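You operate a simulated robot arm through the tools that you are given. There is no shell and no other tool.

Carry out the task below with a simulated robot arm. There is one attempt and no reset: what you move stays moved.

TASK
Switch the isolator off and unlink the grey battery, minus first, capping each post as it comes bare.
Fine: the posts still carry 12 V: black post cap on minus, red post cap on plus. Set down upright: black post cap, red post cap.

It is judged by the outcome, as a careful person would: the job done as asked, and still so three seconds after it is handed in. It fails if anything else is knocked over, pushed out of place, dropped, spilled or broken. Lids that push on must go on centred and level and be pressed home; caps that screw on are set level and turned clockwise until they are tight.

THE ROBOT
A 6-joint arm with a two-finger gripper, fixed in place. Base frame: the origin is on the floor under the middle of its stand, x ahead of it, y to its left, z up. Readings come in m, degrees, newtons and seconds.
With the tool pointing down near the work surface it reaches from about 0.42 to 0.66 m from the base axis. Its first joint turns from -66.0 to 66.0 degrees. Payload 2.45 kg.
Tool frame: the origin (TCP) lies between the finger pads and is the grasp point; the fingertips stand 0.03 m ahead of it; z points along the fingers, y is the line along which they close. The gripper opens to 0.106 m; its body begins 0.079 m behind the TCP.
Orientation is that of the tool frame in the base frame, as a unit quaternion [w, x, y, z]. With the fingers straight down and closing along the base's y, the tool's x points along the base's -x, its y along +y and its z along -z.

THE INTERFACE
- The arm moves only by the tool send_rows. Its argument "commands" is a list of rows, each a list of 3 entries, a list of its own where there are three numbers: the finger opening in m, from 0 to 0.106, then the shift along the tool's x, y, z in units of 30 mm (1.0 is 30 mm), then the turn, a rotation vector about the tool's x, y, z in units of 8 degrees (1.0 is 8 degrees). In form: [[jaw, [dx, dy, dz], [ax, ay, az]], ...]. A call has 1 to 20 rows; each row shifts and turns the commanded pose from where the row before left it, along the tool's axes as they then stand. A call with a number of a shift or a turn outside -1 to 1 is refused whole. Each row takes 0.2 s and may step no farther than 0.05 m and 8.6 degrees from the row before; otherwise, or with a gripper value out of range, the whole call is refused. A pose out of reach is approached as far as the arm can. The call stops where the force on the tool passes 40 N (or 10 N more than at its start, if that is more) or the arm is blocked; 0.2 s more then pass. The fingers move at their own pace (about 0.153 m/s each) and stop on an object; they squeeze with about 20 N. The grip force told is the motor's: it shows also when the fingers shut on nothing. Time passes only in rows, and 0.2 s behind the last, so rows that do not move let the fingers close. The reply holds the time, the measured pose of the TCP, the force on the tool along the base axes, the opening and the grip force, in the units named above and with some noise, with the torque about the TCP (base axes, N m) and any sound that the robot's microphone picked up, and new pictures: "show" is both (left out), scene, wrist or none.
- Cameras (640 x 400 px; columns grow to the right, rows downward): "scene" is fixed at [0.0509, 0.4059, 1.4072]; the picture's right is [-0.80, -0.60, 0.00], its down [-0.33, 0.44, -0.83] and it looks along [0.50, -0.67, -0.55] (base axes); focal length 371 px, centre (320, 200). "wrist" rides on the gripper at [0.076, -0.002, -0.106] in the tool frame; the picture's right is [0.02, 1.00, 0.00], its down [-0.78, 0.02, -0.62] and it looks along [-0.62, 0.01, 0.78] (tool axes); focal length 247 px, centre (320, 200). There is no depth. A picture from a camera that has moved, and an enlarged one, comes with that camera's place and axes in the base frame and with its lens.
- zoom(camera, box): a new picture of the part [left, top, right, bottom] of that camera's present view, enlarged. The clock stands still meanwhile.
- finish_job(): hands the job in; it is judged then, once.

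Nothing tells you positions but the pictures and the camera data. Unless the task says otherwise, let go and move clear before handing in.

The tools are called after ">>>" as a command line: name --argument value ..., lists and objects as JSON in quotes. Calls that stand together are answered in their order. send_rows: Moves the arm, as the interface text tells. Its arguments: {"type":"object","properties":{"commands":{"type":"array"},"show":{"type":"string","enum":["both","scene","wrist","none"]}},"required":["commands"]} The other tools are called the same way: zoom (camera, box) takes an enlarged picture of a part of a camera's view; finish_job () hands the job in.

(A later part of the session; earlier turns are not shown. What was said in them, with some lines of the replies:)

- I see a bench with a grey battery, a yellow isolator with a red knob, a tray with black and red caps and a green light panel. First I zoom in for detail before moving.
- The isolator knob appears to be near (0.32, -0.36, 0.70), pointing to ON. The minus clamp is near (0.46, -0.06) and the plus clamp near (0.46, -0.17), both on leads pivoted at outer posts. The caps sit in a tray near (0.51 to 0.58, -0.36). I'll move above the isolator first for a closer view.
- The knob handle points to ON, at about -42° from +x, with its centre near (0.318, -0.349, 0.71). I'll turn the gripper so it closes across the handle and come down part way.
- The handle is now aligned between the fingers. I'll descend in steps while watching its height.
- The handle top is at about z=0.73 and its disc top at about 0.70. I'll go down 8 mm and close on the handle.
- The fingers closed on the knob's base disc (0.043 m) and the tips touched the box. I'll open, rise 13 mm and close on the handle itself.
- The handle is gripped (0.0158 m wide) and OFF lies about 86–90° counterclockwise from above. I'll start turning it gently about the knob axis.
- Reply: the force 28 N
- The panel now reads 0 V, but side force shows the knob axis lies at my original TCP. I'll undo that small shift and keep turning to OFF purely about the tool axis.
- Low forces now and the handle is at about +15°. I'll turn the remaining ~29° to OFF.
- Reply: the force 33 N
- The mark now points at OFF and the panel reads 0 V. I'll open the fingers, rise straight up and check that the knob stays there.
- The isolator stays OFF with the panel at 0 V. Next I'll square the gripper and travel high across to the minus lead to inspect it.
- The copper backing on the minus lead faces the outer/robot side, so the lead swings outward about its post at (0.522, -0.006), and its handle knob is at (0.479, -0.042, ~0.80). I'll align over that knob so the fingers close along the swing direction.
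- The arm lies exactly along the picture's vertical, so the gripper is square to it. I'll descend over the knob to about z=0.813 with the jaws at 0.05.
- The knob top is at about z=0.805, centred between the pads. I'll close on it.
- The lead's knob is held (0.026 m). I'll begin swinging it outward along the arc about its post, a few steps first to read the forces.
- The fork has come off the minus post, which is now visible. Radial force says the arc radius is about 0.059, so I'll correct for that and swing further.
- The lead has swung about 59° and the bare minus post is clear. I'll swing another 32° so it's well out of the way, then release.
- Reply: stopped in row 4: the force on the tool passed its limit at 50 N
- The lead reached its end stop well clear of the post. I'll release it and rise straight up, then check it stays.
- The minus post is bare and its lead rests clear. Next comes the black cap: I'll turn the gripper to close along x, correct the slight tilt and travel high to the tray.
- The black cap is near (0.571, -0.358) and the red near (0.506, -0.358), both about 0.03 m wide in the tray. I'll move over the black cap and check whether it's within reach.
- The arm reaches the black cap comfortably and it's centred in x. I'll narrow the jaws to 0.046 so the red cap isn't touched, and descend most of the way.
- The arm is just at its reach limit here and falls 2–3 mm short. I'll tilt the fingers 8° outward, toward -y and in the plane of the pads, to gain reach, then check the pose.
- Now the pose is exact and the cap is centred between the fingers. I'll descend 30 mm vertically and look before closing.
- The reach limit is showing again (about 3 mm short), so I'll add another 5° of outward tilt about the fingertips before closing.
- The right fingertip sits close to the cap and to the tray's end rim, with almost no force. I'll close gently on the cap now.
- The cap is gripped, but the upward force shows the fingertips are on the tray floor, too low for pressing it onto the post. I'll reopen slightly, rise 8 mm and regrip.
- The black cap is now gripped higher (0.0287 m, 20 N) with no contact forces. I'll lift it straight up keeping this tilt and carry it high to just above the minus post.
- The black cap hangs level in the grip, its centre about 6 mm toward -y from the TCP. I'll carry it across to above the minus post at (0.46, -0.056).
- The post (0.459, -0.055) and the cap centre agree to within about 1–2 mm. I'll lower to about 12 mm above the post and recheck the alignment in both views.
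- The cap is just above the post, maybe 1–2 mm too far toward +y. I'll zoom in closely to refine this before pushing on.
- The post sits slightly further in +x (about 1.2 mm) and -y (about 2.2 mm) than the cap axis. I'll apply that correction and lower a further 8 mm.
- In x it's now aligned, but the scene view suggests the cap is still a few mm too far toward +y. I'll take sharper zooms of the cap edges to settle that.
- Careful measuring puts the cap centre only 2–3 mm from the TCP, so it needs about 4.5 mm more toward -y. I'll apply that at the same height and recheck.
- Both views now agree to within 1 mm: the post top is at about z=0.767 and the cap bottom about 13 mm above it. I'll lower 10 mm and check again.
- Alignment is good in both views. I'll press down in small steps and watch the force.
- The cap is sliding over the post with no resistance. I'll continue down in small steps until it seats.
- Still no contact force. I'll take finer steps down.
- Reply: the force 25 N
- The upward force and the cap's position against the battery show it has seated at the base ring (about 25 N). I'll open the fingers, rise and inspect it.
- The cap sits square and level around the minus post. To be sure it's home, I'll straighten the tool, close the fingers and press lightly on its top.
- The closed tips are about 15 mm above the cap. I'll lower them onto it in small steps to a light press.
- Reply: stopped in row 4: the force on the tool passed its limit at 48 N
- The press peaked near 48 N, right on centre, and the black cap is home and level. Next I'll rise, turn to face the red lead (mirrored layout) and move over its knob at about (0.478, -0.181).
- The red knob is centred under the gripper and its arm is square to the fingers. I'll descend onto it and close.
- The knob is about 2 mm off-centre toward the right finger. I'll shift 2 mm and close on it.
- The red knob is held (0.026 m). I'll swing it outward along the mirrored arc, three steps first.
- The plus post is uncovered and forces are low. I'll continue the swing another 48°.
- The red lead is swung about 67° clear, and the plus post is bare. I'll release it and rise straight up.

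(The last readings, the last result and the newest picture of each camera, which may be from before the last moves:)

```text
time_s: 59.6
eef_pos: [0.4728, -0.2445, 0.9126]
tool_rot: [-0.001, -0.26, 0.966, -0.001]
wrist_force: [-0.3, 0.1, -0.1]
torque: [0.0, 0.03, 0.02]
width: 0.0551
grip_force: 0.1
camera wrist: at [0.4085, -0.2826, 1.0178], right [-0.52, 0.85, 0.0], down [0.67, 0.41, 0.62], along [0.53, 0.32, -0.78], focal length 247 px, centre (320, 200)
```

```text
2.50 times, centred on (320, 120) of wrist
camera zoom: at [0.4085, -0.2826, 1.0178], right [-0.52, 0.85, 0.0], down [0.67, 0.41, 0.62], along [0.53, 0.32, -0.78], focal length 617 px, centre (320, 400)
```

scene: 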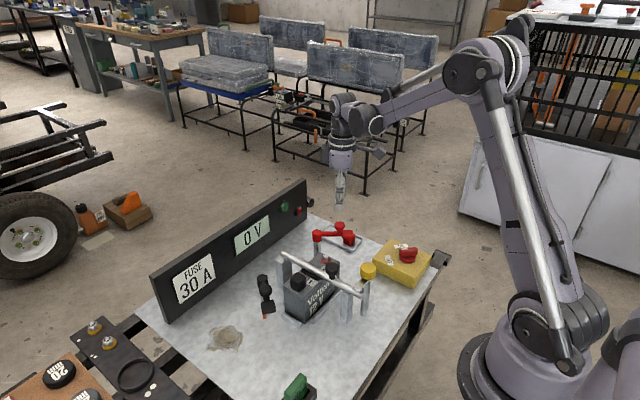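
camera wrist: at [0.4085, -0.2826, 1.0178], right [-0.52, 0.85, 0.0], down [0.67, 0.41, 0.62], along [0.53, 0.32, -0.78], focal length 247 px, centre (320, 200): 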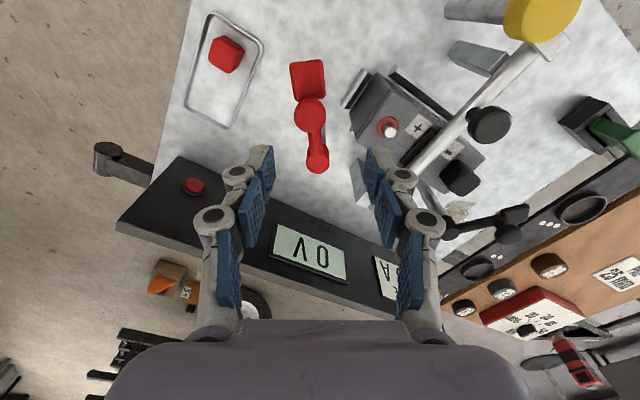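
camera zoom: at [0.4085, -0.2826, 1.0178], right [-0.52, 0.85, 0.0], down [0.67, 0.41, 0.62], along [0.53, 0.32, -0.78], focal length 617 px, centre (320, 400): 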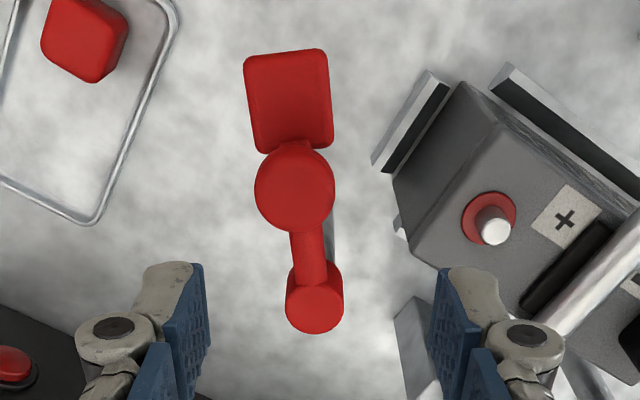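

The red lead stays clear, and the tray with the red cap is undisturbed. I'll go over the red cap with the gripper closing along y, keeping the camera on the robot's side away from the lead.

>>> send_rows --commands '[[0.055, [0, 0, 0], [0, 0, 1]], [0.055, [0, 0, 0], [0, 0, 1]], [0.055, [0, 0, 0], [0, 0, 1]], [0.055, [0, 0, 0], [0, 0, 0.78]], [0.055, [-0.275, -0.945, 0], [0, 0, 0]], [0.055, [-0.275, -0.945, 0], [0, 0, 0]], [0.055, [-0.275, -0.945, 0], [0, 0, 0]], [0.055, [-0.275, -0.945, 0], [0, 0, 0]], [0.055, [0, 0, 0.9], [0, 0, 0]], [0.055, [0, 0, 0.9], [0, 0, 0]], [0.055, [0, 0, 0.9], [0, 0, 0]], [0.055, [0, 0, 0], [0, 0, 0]]]' --show "wrist"

>>> zoom --camera "wrist" --box '[260, 40, 380, 160]'

>>> zoom --camera "scene" --box '[280, 170, 400, 290]'

```text
time_s: 62.2
eef_pos: [0.5022, -0.3575, 0.8304]
tool_rot: [-0.001, 0.0, 1.0, -0.001]
wrist_force: [-0.2, 0.0, -0.3]
torque: [-0.03, 0.0, 0.03]
width: 0.0549
grip_force: 0.0
camera wrist: at [0.4263, -0.358, 0.9368], right [-0.02, 1.0, 0.0], down [0.78, 0.02, 0.62], along [0.62, 0.01, -0.78], focal length 247 px, centre (320, 200)
```

wrist: 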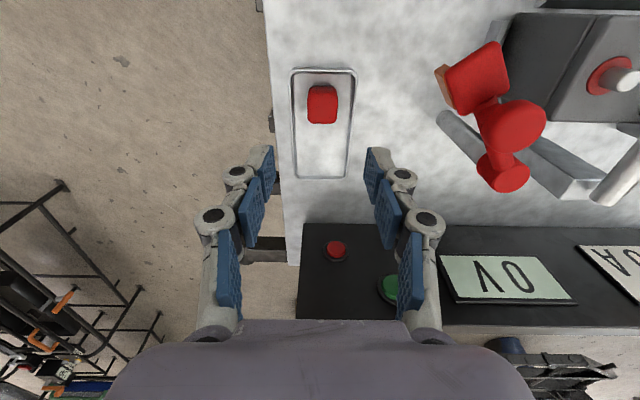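

```text
3.33 times, centred on (320, 100) of wrist
camera zoom: at [0.4263, -0.358, 0.9368], right [-0.02, 1.0, 0.0], down [0.78, 0.02, 0.62], along [0.62, 0.01, -0.78], focal length 823 px, centre (320, 533)
```

zoom: 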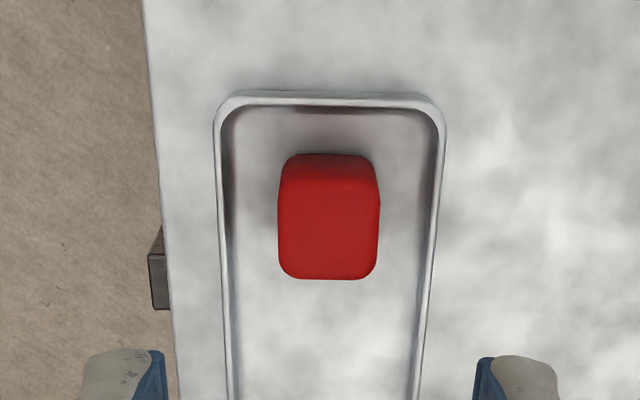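

```text
3.33 times, centred on (340, 230) of scene
camera zoom: at [0.0509, 0.4059, 1.4072], right [-0.8, -0.6, 0.0], down [-0.33, 0.44, -0.83], along [0.5, -0.67, -0.55], focal length 1236 px, centre (253, 100)
```

zoom: 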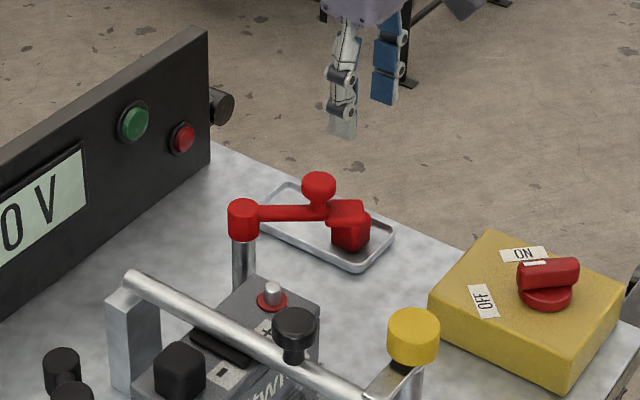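

The red cap centre is about (0.510, -0.356), so I need about 8 mm more in x. I'll align and descend to about z=0.74 with the jaws at 0.042.

>>> send_rows --commands '[[0.044, [-0.257, 0.045, 0.3], [0, 0, 0]], [0.042, [0, 0, 0.9], [0, 0, 0]], [0.042, [0, 0, 0.9], [0, 0, 0]], [0.042, [0, 0, 0.9], [0, 0, 0]], [0.042, [0, 0, 0], [0, 0, 0]]]' --show "wrist"

>>> zoom --camera "wrist" --box '[260, 80, 380, 200]'

>>> zoom --camera "scene" --box '[310, 200, 390, 270]'

```text
time_s: 63.5
eef_pos: [0.5111, -0.355, 0.74]
tool_rot: [-0.001, 0.001, 1.0, 0.0]
wrist_force: [0.4, 0.4, 0.1]
torque: [-0.02, -0.03, 0.01]
width: 0.0418
grip_force: 0.0
camera wrist: at [0.4352, -0.3558, 0.8464], right [-0.02, 1.0, 0.0], down [0.78, 0.02, 0.62], along [0.62, 0.01, -0.78], focal length 247 px, centre (320, 200)
```

wrist: 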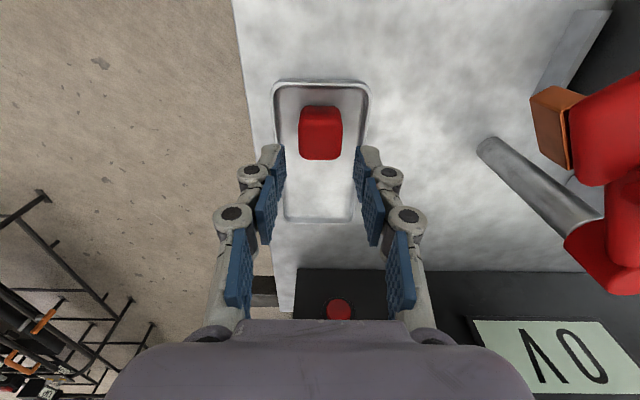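

```text
3.33 times, centred on (320, 140) of wrist
camera zoom: at [0.4352, -0.3558, 0.8464], right [-0.02, 1.0, 0.0], down [0.78, 0.02, 0.62], along [0.62, 0.01, -0.78], focal length 823 px, centre (320, 400)
```

zoom: 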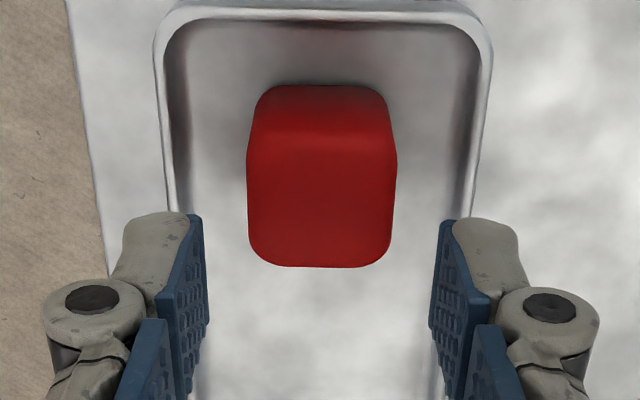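

```text
5.71 times, centred on (350, 235) of scene
camera zoom: at [0.0509, 0.406, 1.4072], right [-0.8, -0.6, 0.0], down [-0.33, 0.44, -0.83], along [0.5, -0.67, -0.55], focal length 2120 px, centre (149, 0)
```

zoom: 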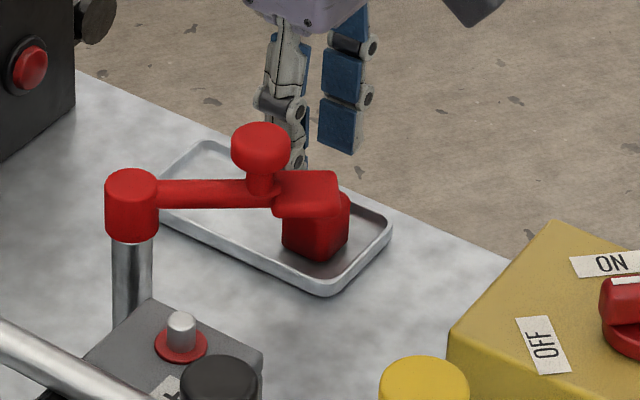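

The cap is centred between the fingers. I'll descend to the same grip height as before (z≈0.702) and close.

>>> send_rows --commands '[[0.042, [0, 0, 0.5], [0, 0, 0]], [0.042, [0, 0, 0.45], [0, 0, 0]], [0.042, [0, 0, 0.29], [0, 0, 0]], [0.042, [0, 0, 0], [0, 0, 0]], [0.032, [0, 0, 0], [0, 0, 0]], [0.02, [0, 0, 0], [0, 0, 0]], [0.015, [0, 0, 0], [0, 0, 0]]]' --show "wrist"

>>> zoom --camera "wrist" --box '[260, 80, 380, 200]'

>>> zoom --camera "scene" --box '[310, 200, 390, 270]'

```text
time_s: 65.0
eef_pos: [0.5125, -0.3565, 0.7042]
tool_rot: [-0.001, 0.0, 1.0, 0.0]
wrist_force: [0.3, 0.2, -0.5]
torque: [0.01, 0.02, 0.02]
width: 0.0292
grip_force: 19.4
camera wrist: at [0.4362, -0.3572, 0.8093], right [-0.02, 1.0, 0.0], down [0.78, 0.02, 0.62], along [0.62, 0.01, -0.78], focal length 247 px, centre (320, 200)
```

wrist: 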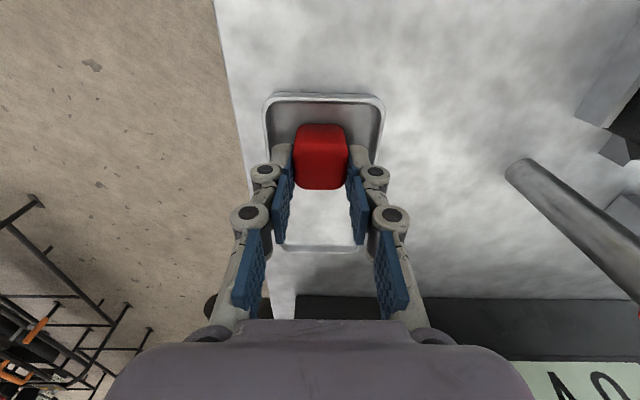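

```text
3.33 times, centred on (320, 140) of wrist
camera zoom: at [0.4362, -0.3572, 0.8093], right [-0.02, 1.0, 0.0], down [0.78, 0.02, 0.62], along [0.62, 0.01, -0.78], focal length 823 px, centre (320, 400)
```

zoom: 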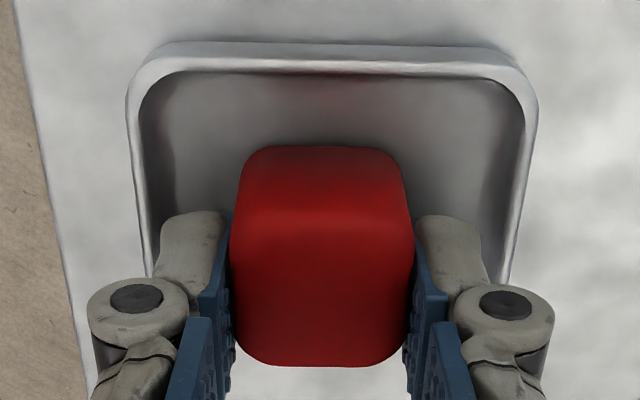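

```text
5.71 times, centred on (350, 235) of scene
camera zoom: at [0.0509, 0.4059, 1.4072], right [-0.8, -0.6, 0.0], down [-0.33, 0.44, -0.83], along [0.5, -0.67, -0.55], focal length 2120 px, centre (149, 0)
```

zoom: 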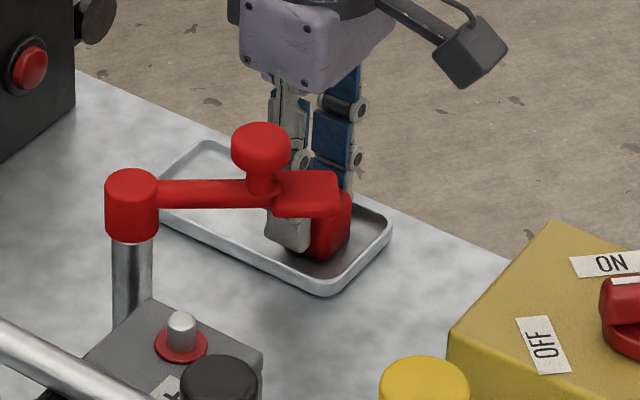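

The red cap is held cleanly (0.0292 m, 19 N) with its centre about 2.4 mm toward tool +x. I'll lift it straight up and then turn the gripper to close along x for placing.

>>> send_rows --commands '[[0.015, [0, 0, -0.3], [0, 0, 0]], [0.015, [0, 0, -0.7], [0, 0, 0]], [0.015, [0, 0, -1], [0, 0, 0]], [0.015, [0, 0, -1], [0, 0, 0]], [0.015, [0, 0, -1], [0, 0, 0]], [0.015, [0, 0, -1], [0, 0, 0]], [0.015, [0, 0, -1], [0, 0, 0]], [0.015, [0, 0, -1], [0, 0, 0]], [0.015, [0, 0, 0], [0, 0, 1]], [0.015, [0, 0, 0], [0, 0, 1]], [0.015, [0, 0, 0], [0, 0, 1]], [0.015, [0, 0, 0], [0, 0, 1]], [0.015, [0, 0, 0], [0, 0, 1]], [0.015, [0, 0, 0], [0, 0, 1]], [0.015, [0, 0, 0], [0, 0, 1]], [0.015, [0, 0, 0], [0, 0, 1]], [0.015, [0, 0, 0], [0, 0, 1]], [0.015, [0, 0, 0], [0, 0, 1]], [0.015, [0, 0, 0], [0, 0, 1]], [0.015, [0, 0, 0], [0, 0, 0.25]]]'

>>> zoom --camera "wrist" --box '[260, 80, 380, 200]'

```text
time_s: 69.2
eef_pos: [0.515, -0.3558, 0.913]
tool_rot: [0.0, 0.708, 0.706, -0.001]
wrist_force: [-0.8, -0.2, -0.1]
torque: [0.04, 0.03, 0.01]
width: 0.029
grip_force: 20.5
camera wrist: at [0.5124, -0.2786, 1.0194], right [1.0, 0.02, 0.0], down [0.02, -0.78, 0.62], along [0.01, -0.62, -0.78], focal length 247 px, centre (320, 200)
```

scene: 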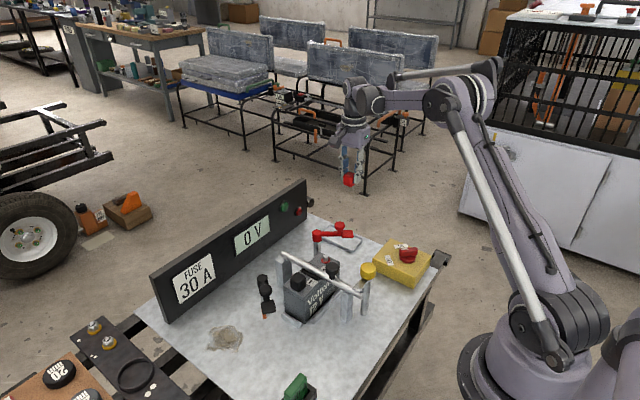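
wrist: 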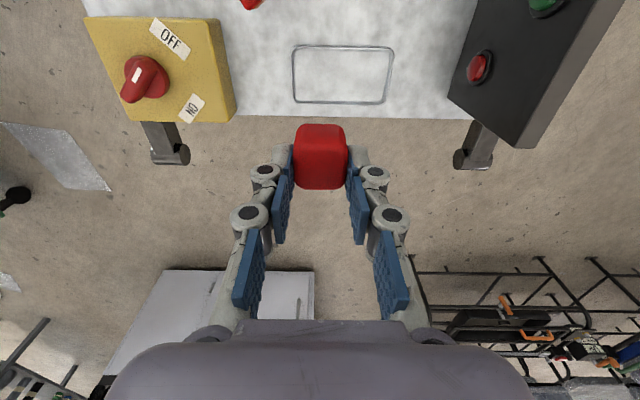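

```text
3.33 times, centred on (320, 140) of wrist
camera zoom: at [0.5124, -0.2786, 1.0194], right [1.0, 0.02, 0.0], down [0.02, -0.78, 0.62], along [0.01, -0.62, -0.78], focal length 823 px, centre (320, 400)
```

zoom: 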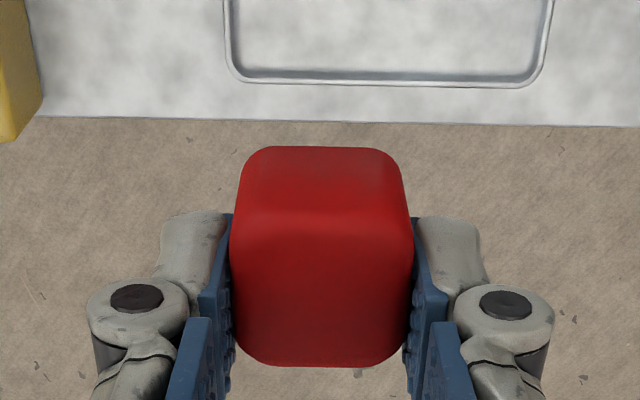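

The cap is steady in the grip. I'll carry it high to above the plus post at about (0.46, -0.166).

>>> send_rows --commands '[[0.015, [0.893, -0.255, 0], [0, 0, 0]], [0.015, [0.893, -0.255, 0], [0, 0, 0]], [0.015, [0.893, -0.255, 0], [0, 0, 0]], [0.015, [0.893, -0.255, 0], [0, 0, 0]], [0.015, [0.893, -0.255, 0], [0, 0, 0]], [0.015, [0.893, -0.255, 0], [0, 0, 0]], [0.015, [0.893, -0.255, 0], [0, 0, 0]], [0.015, [0, 0, 0], [0, 0, 0]]]'

>>> zoom --camera "wrist" --box '[240, 40, 400, 180]'

>>> zoom --camera "scene" --box '[290, 200, 370, 280]'

```text
time_s: 71.0
eef_pos: [0.4605, -0.1671, 0.9129]
tool_rot: [0.0, 0.708, 0.707, -0.001]
wrist_force: [0.4, 0.3, -0.3]
torque: [0.02, 0.03, 0.0]
width: 0.0292
grip_force: 19.9
camera wrist: at [0.4591, -0.0905, 1.019], right [1.0, 0.02, 0.0], down [0.02, -0.78, 0.62], along [0.01, -0.62, -0.78], focal length 247 px, centre (320, 200)
```

scene: 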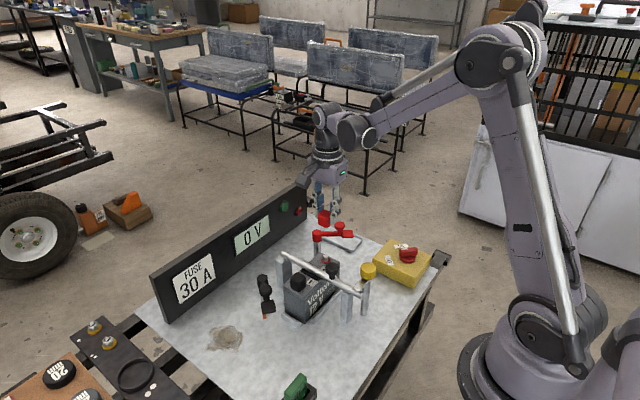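
wrist: 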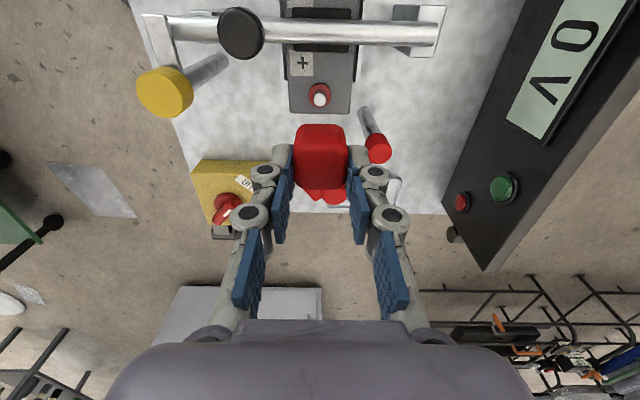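

```text
2.86 times, centred on (320, 110) of wrist
camera zoom: at [0.4591, -0.0905, 1.019], right [1.0, 0.02, 0.0], down [0.02, -0.78, 0.62], along [0.01, -0.62, -0.78], focal length 706 px, centre (320, 457)
```

zoom: 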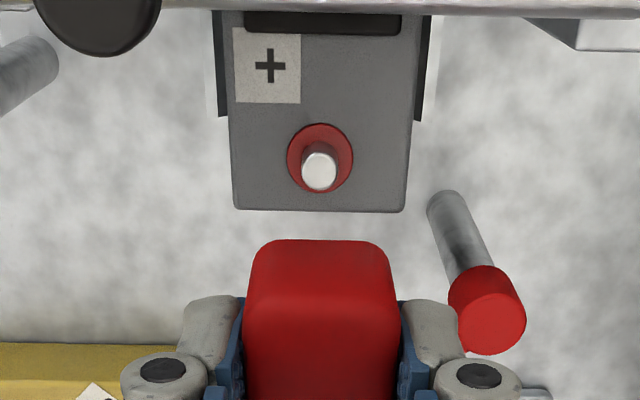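

```text
5.00 times, centred on (330, 240) of scene
camera zoom: at [0.0509, 0.406, 1.4072], right [-0.8, -0.6, 0.0], down [-0.33, 0.44, -0.83], along [0.5, -0.67, -0.55], focal length 1855 px, centre (270, 0)
```

zoom: 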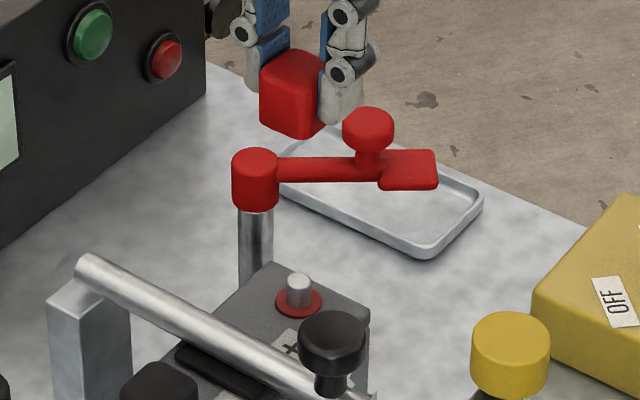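

The post ring shows at tool (+0.001, -0.0016), so the cap needs only about 1.4 mm in -y and 0.6 mm in -x. I'll apply that and lower to about 10 mm above the post.

>>> send_rows --commands '[[0.015, [-0.047, -0.02, 0.65], [0, 0, 0]], [0.015, [0, 0, 0.8], [0, 0, 0]], [0.015, [0, 0, 0.8], [0, 0, 0]], [0.015, [0, 0, 0.8], [0, 0, 0]], [0.015, [0, 0, 0], [0, 0, 0]]]' --show "wrist"

>>> zoom --camera "wrist" --box '[280, 80, 360, 150]'

>>> zoom --camera "scene" --box '[320, 240, 345, 272]'

```text
time_s: 72.2
eef_pos: [0.4586, -0.1695, 0.82]
tool_rot: [0.0, 0.707, 0.707, -0.001]
wrist_force: [0.6, 0.5, 0.3]
torque: [0.0, -0.01, 0.03]
width: 0.029
grip_force: 20.0
camera wrist: at [0.4578, -0.092, 0.9258], right [1.0, 0.02, 0.0], down [0.02, -0.78, 0.62], along [0.01, -0.62, -0.78], focal length 247 px, centre (320, 200)
```

wrist: 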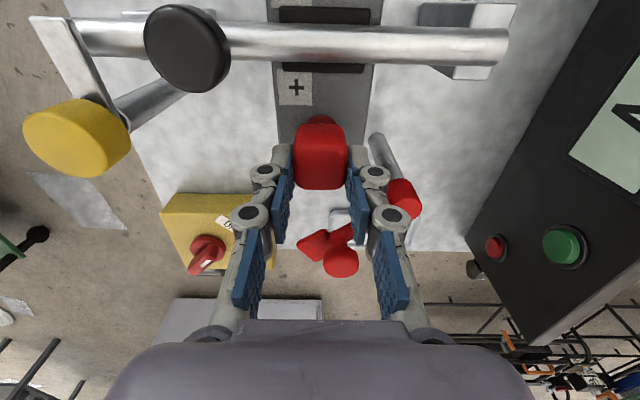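

```text
5.71 times, centred on (320, 115) of wrist
camera zoom: at [0.4578, -0.092, 0.9258], right [1.0, 0.02, 0.0], down [0.02, -0.78, 0.62], along [0.01, -0.62, -0.78], focal length 1411 px, centre (320, 686)
```

zoom: 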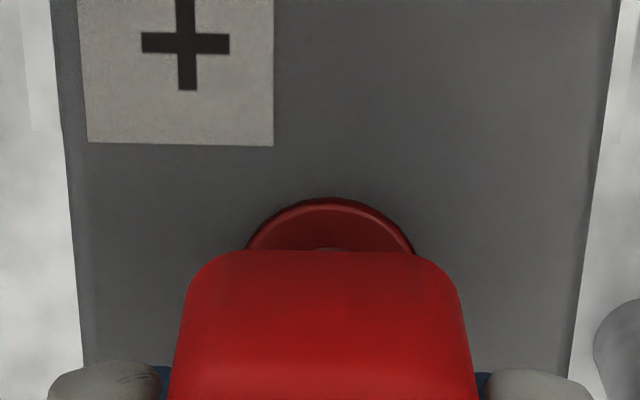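

```text
12.50 times, centred on (332, 256) of scene
camera zoom: at [0.0509, 0.4059, 1.4072], right [-0.8, -0.6, 0.0], down [-0.33, 0.44, -0.83], along [0.5, -0.67, -0.55], focal length 4637 px, centre (164, -500)
```

zoom: 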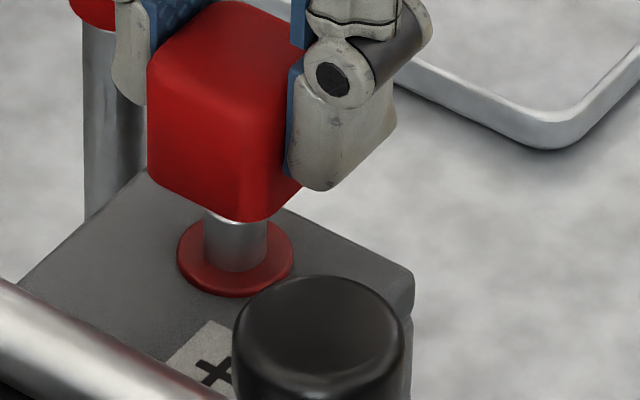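

Alignment is within about 1 mm in both views. I'll apply that small correction and start lowering onto the post in small steps.

>>> send_rows --commands '[[0.015, [-0.027, 0.027, 0.1], [0, 0, 0]], [0.015, [0, 0, 0.1], [0, 0, 0]], [0.015, [0, 0, 0.1], [0, 0, 0]], [0.015, [0, 0, 0], [0, 0, 0]]]' --show "none"

>>> zoom --camera "wrist" --box '[280, 80, 360, 150]'

>>> zoom --camera "scene" --box '[320, 240, 345, 272]'

```text
time_s: 73.2
eef_pos: [0.4602, -0.1704, 0.8129]
tool_rot: [0.0, 0.707, 0.707, -0.001]
wrist_force: [0.7, 0.1, 0.4]
torque: [0.01, 0.0, -0.04]
width: 0.029
grip_force: 19.6
```

```text
5.71 times, centred on (320, 115) of wrist
camera zoom: at [0.4587, -0.0936, 0.9179], right [1.0, 0.02, 0.0], down [0.02, -0.78, 0.62], along [0.01, -0.62, -0.78], focal length 1411 px, centre (320, 686)
```

zoom: 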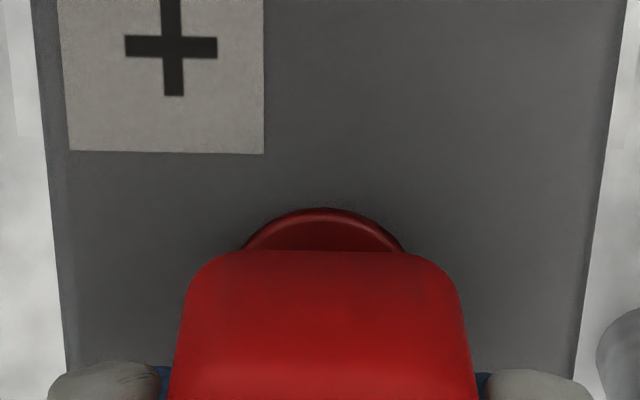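

```text
12.50 times, centred on (332, 256) of scene
camera zoom: at [0.0509, 0.4059, 1.4072], right [-0.8, -0.6, 0.0], down [-0.33, 0.44, -0.83], along [0.5, -0.67, -0.55], focal length 4637 px, centre (164, -500)
```

zoom: 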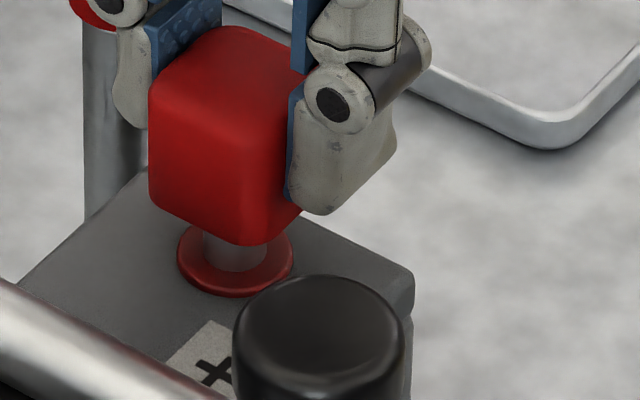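

Centred in both views, with the cap bottom just at the post's top. I'll press down in 3 mm steps.

>>> send_rows --commands '[[0.015, [0, 0, 0.1], [0, 0, 0]], [0.015, [0, 0, 0.1], [0, 0, 0]], [0.015, [0, 0, 0.1], [0, 0, 0]], [0.015, [0, 0, 0.1], [0, 0, 0]]]' --show "none"

>>> zoom --camera "wrist" --box '[280, 80, 360, 200]'

>>> zoom --camera "scene" --box '[320, 240, 345, 272]'

```text
time_s: 74.2
eef_pos: [0.4595, -0.1717, 0.8001]
tool_rot: [0.0, 0.707, 0.707, -0.001]
wrist_force: [0.0, -0.2, 0.0]
torque: [-0.01, -0.02, 0.03]
width: 0.0289
grip_force: 20.0
```

```text
3.33 times, centred on (320, 140) of wrist
camera zoom: at [0.4585, -0.0935, 0.9066], right [1.0, 0.02, 0.0], down [0.02, -0.78, 0.62], along [0.01, -0.62, -0.78], focal length 823 px, centre (320, 400)
```

zoom: 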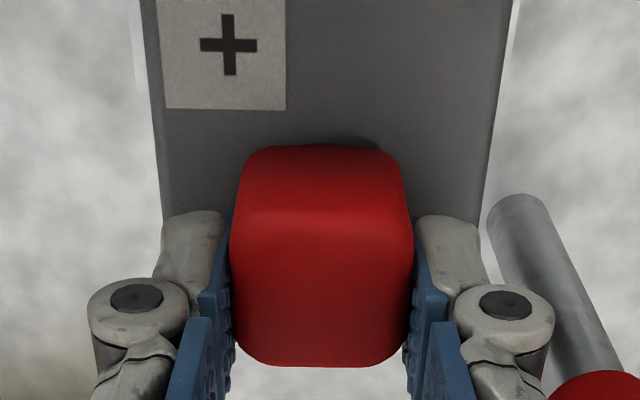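

```text
12.50 times, centred on (332, 256) of scene
camera zoom: at [0.0509, 0.4059, 1.4072], right [-0.8, -0.6, 0.0], down [-0.33, 0.44, -0.83], along [0.5, -0.67, -0.55], focal length 4637 px, centre (164, -500)
```

zoom: 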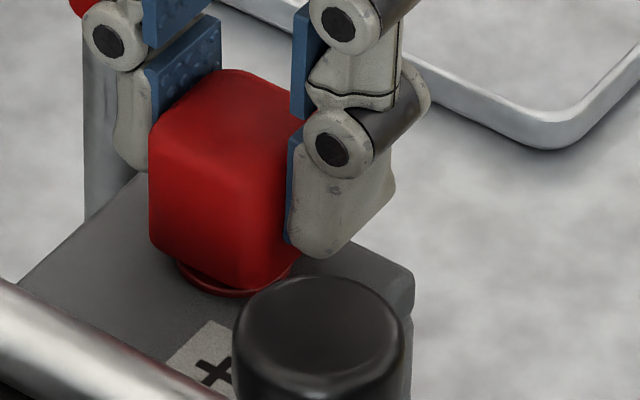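

It slides over freely. I'll continue in finer steps until it seats.

>>> send_rows --commands '[[0.015, [0, 0, 0.07], [0, 0, 0]], [0.015, [0, 0, 0.07], [0, 0, 0]], [0.015, [0, 0, 0.05], [0, 0, 0]], [0.015, [0, 0, 0], [0, 0, 0]]]' --show "none"

>>> zoom --camera "scene" --box '[320, 240, 345, 272]'

```text
time_s: 75.2
eef_pos: [0.4595, -0.1697, 0.7959]
tool_rot: [0.0, 0.707, 0.707, -0.001]
wrist_force: [0.4, 0.8, 0.4]
torque: [0.03, -0.02, -0.02]
width: 0.0292
grip_force: 20.5
```

```text
12.50 times, centred on (332, 256) of scene
camera zoom: at [0.0509, 0.4059, 1.4072], right [-0.8, -0.6, 0.0], down [-0.33, 0.44, -0.83], along [0.5, -0.67, -0.55], focal length 4637 px, centre (164, -500)
```

zoom: 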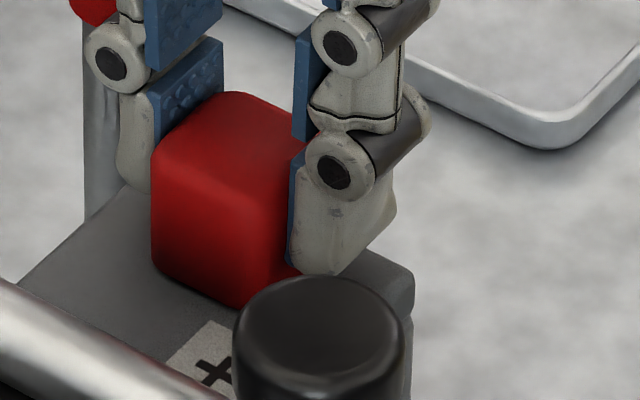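

>>> send_rows --commands '[[0.015, [0, 0, 0.05], [0, 0, 0]], [0.015, [0, 0, 0.05], [0, 0, 0]], [0.015, [0, 0, 0.05], [0, 0, 0]]]' --show "none"

>>> zoom --camera "scene" --box '[320, 240, 345, 272]'

>>> zoom --camera "wrist" --box '[280, 80, 360, 200]'

```text
time_s: 76.0
eef_pos: [0.4591, -0.1707, 0.791]
tool_rot: [0.001, 0.707, 0.707, -0.002]
wrist_force: [2.7, -0.9, 24.1]
torque: [-0.08, -0.11, 0.0]
width: 0.0292
grip_force: 19.3
```

```text
12.50 times, centred on (332, 256) of scene
camera zoom: at [0.0506, 0.4061, 1.4072], right [-0.8, -0.6, 0.0], down [-0.33, 0.44, -0.83], along [0.5, -0.67, -0.55], focal length 4637 px, centre (164, -500)
```

zoom: 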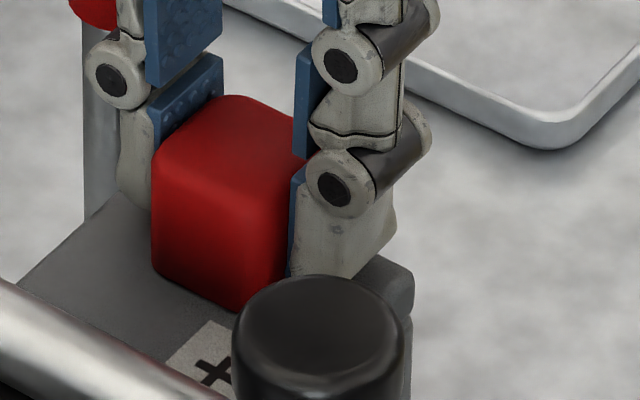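

```text
3.33 times, centred on (320, 140) of wrist
camera zoom: at [0.4578, -0.0938, 0.8964], right [1.0, 0.02, 0.0], down [0.02, -0.78, 0.62], along [0.01, -0.62, -0.78], focal length 823 px, centre (320, 400)
```

zoom: 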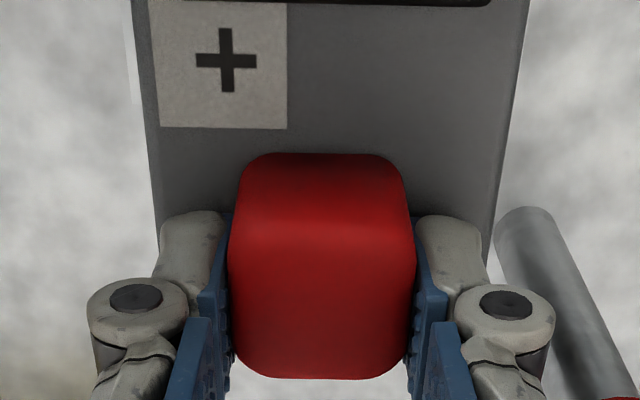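

The red cap has seated at the same height as the black one (about 24 N). I'll open, rise and inspect it.

>>> send_rows --commands '[[0.036, [0, 0, 0], [0, 0, 0]], [0.046, [0, 0, 0], [0, 0, 0]], [0.046, [0, 0, -0.4], [0, 0, 0]], [0.046, [0, 0, -0.8], [0, 0, 0]], [0.046, [0, 0, -1], [0, 0, 0]], [0.046, [0, 0, 0], [0, 0, 0]]]' --show "none"

>>> zoom --camera "scene" --box '[290, 230, 360, 290]'

>>> zoom --camera "wrist" --box '[260, 40, 380, 160]'

```text
time_s: 77.5
eef_pos: [0.4588, -0.1708, 0.856]
tool_rot: [0.0, 0.708, 0.707, -0.002]
wrist_force: [-0.7, 0.2, -0.5]
torque: [0.02, 0.04, 0.02]
width: 0.0461
grip_force: 0.0
```

```text
6.67 times, centred on (325, 260) of scene
camera zoom: at [0.0509, 0.4059, 1.4072], right [-0.8, -0.6, 0.0], down [-0.33, 0.44, -0.83], along [0.5, -0.67, -0.55], focal length 2473 px, centre (287, -200)
```

zoom: 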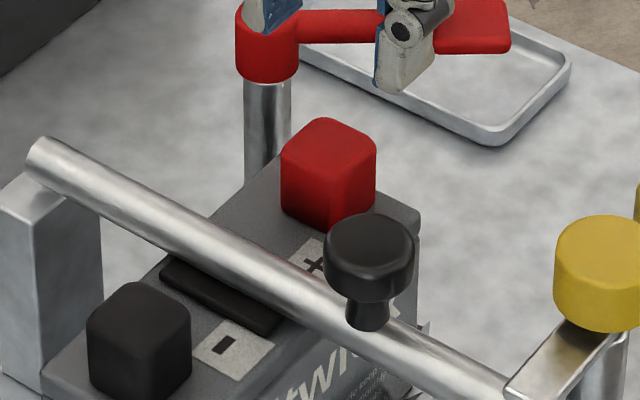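

```text
3.33 times, centred on (320, 100) of wrist
camera zoom: at [0.4584, -0.0939, 0.963], right [1.0, 0.02, 0.0], down [0.02, -0.78, 0.62], along [0.01, -0.62, -0.78], focal length 823 px, centre (320, 533)
```

zoom: 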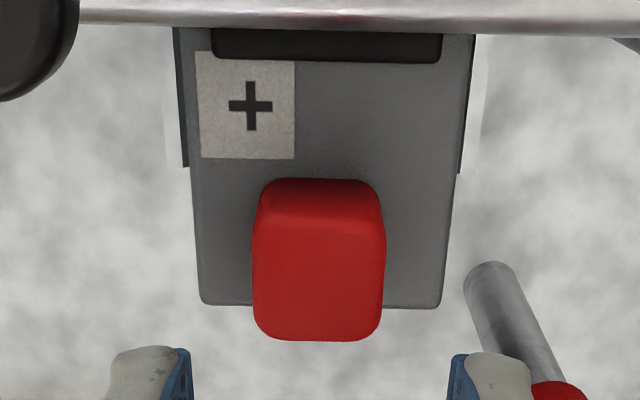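

Both caps sit level on their posts. As with the black one, I'll close the fingers and give the red cap a light central press.

>>> send_rows --commands '[[0.02, [0.08, 0, 0], [0, 0, 0]], [0.0, [0, 0, 0], [0, 0, 0]], [0.0, [0, 0, 0.6], [0, 0, 0]], [0.0, [0, 0, 0.57], [0, 0, 0]], [0.0, [0, 0, 0.2], [0, 0, 0]], [0.0, [0, 0, 0.07], [0, 0, 0]], [0.0, [0, 0, 0.05], [0, 0, 0]]]' --show "none"

>>> zoom --camera "scene" --box '[290, 230, 360, 290]'

```text
time_s: 79.0
eef_pos: [0.4607, -0.1675, 0.8124]
tool_rot: [-0.001, 0.707, 0.707, -0.002]
wrist_force: [0.8, 0.0, 3.9]
torque: [-0.02, 0.0, -0.03]
width: 0.0061
grip_force: 19.8
```

```text
6.67 times, centred on (325, 260) of scene
camera zoom: at [0.0509, 0.406, 1.4072], right [-0.8, -0.6, 0.0], down [-0.33, 0.44, -0.83], along [0.5, -0.67, -0.55], focal length 2473 px, centre (287, -200)
```

zoom: 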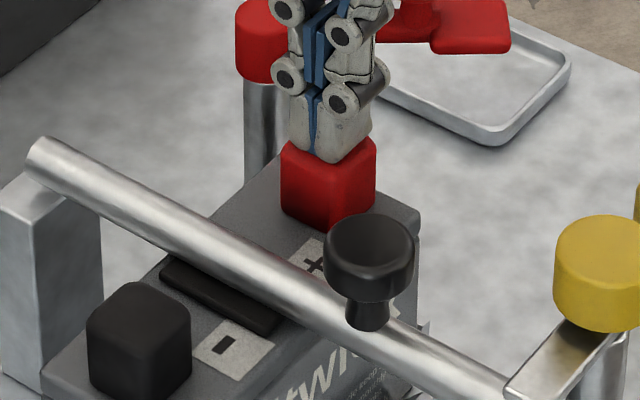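

The fingertips are touching the red cap's top with about 4 N. I'll press a little further.

>>> send_rows --commands '[[0.0, [0, 0, 0.05], [0, 0, 0]], [0.0, [0, 0, 0.04], [0, 0, 0]], [0.0, [0, 0, 0], [0, 0, 0]]]' --show "none"

```text
time_s: 79.6
eef_pos: [0.4607, -0.1682, 0.8124]
tool_rot: [-0.001, 0.708, 0.707, -0.001]
wrist_force: [-1.3, 1.5, 14.9]
torque: [0.01, 0.0, -0.02]
width: 0.006
grip_force: 19.8
stopped in row 2: the force on the tool passed its limit at 46 N (the readings are from after the stop); the commanded pose is now the measured one
```

The press peaked near 46 N and the height didn't change, so the red cap is home. I'll rise and move clear, then check everything.

>>> send_rows --commands '[[0.0, [0, 0, -0.6], [0, 0, 0]], [0.0, [0, 0, -1], [0, 0, 0]], [0.0, [0, 0, -1], [0, 0, 0]], [0.0, [0, 0, -1], [0, 0, 0]], [0.03, [0, -0.5, -1], [0, 0, 0]], [0.05, [0, -0.8, -0.8], [0, 0, 0]], [0.05, [0, -0.8, -0.8], [0, 0, 0]], [0.05, [0, -0.8, 0], [0, 0, 0]], [0.05, [0, 0, 0], [0, 0, 0]]]'

>>> zoom --camera "scene" --box '[250, 210, 450, 330]'

>>> zoom --camera "scene" --box '[280, 225, 360, 305]'

>>> zoom --camera "wrist" --box '[200, 20, 460, 180]'

```text
time_s: 81.6
eef_pos: [0.3721, -0.1687, 0.996]
tool_rot: [0.0, 0.708, 0.706, -0.002]
wrist_force: [-0.4, 0.5, 0.5]
torque: [-0.02, 0.0, 0.04]
width: 0.0501
grip_force: 0.0
camera wrist: at [0.3715, -0.0914, 1.1021], right [1.0, 0.02, 0.0], down [0.02, -0.78, 0.62], along [0.01, -0.62, -0.78], focal length 247 px, centre (320, 200)
```

scene: 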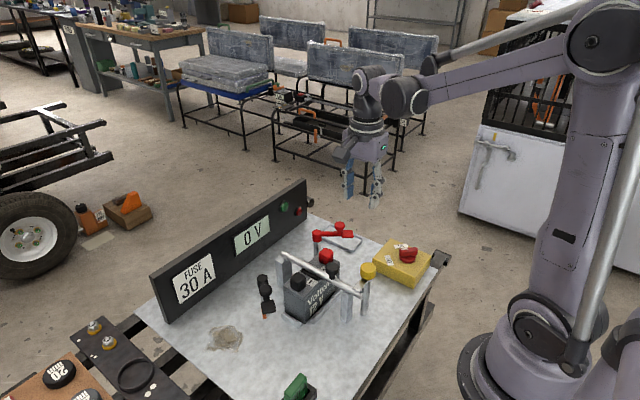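
wrist: 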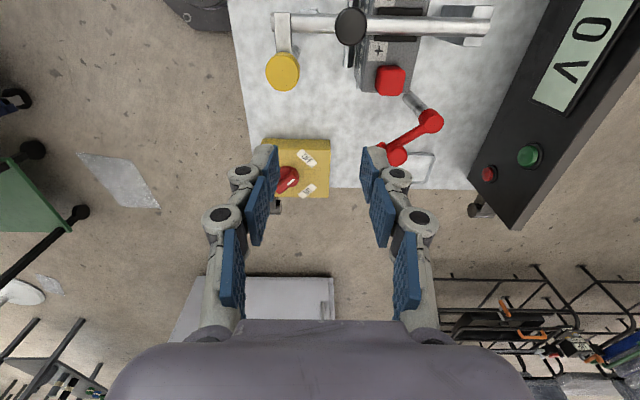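

```text
3.20 times, centred on (350, 270) of scene
camera zoom: at [0.0509, 0.4059, 1.4072], right [-0.8, -0.6, 0.0], down [-0.33, 0.44, -0.83], along [0.5, -0.67, -0.55], focal length 1187 px, centre (224, -24)
```

zoom: 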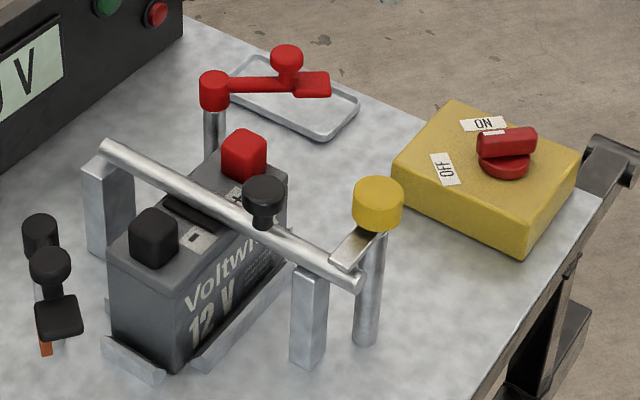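

```text
5.00 times, centred on (320, 265) of scene
camera zoom: at [0.0509, 0.4059, 1.4072], right [-0.8, -0.6, 0.0], down [-0.33, 0.44, -0.83], along [0.5, -0.67, -0.55], focal length 1855 px, centre (320, -125)
```

zoom: 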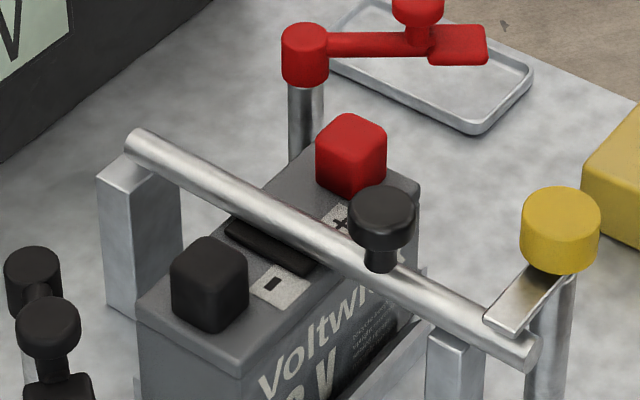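

```text
2.46 times, centred on (330, 100) of wrist
camera zoom: at [0.3715, -0.0914, 1.1021], right [1.0, 0.02, 0.0], down [0.02, -0.78, 0.62], along [0.01, -0.62, -0.78], focal length 608 px, centre (295, 446)
```

zoom: 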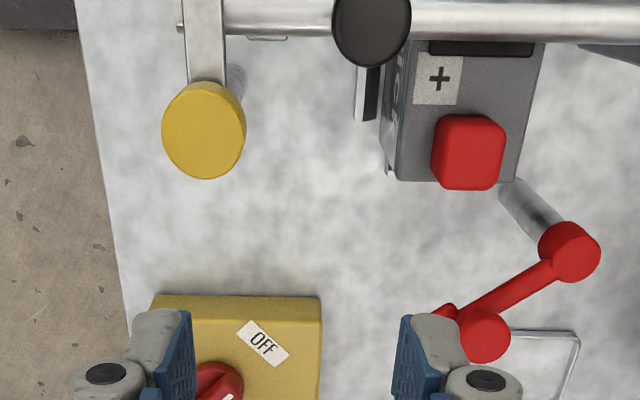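

Final check: the isolator points to OFF with the panel at 0 V, and both leads are swung clear. The black cap is on minus and the red on plus, both level and pressed home. Nothing else has moved and the arm is clear, so I'm handing in.

>>> finish_job

```text
The job is handed in.
```

The job is done and handed in; I haven't had a verdict back. The isolator is off and the panel reads 0 V. Both leads are off the grey battery, minus first, and each post was capped as soon as it was bare.

- **Isolator:** the knob points to OFF and stayed there after I let go.
- **Minus:** the black lead is swung about 80° out to its stop. The black cap is on the post, level, and was pressed home from above with a peak of about 48 N.
- **Plus:** the red lead is swung about 67° clear. The red cap is on the post, level, and was pressed home with a peak of about 46 N.

While I gripped the black cap in the tray, the fingertips pressed down on the tray with about 10 N. I lifted off and regripped higher. In the last pictures the tray, the battery clamp bar and everything else are where they started, and the arm is well clear of the bench.
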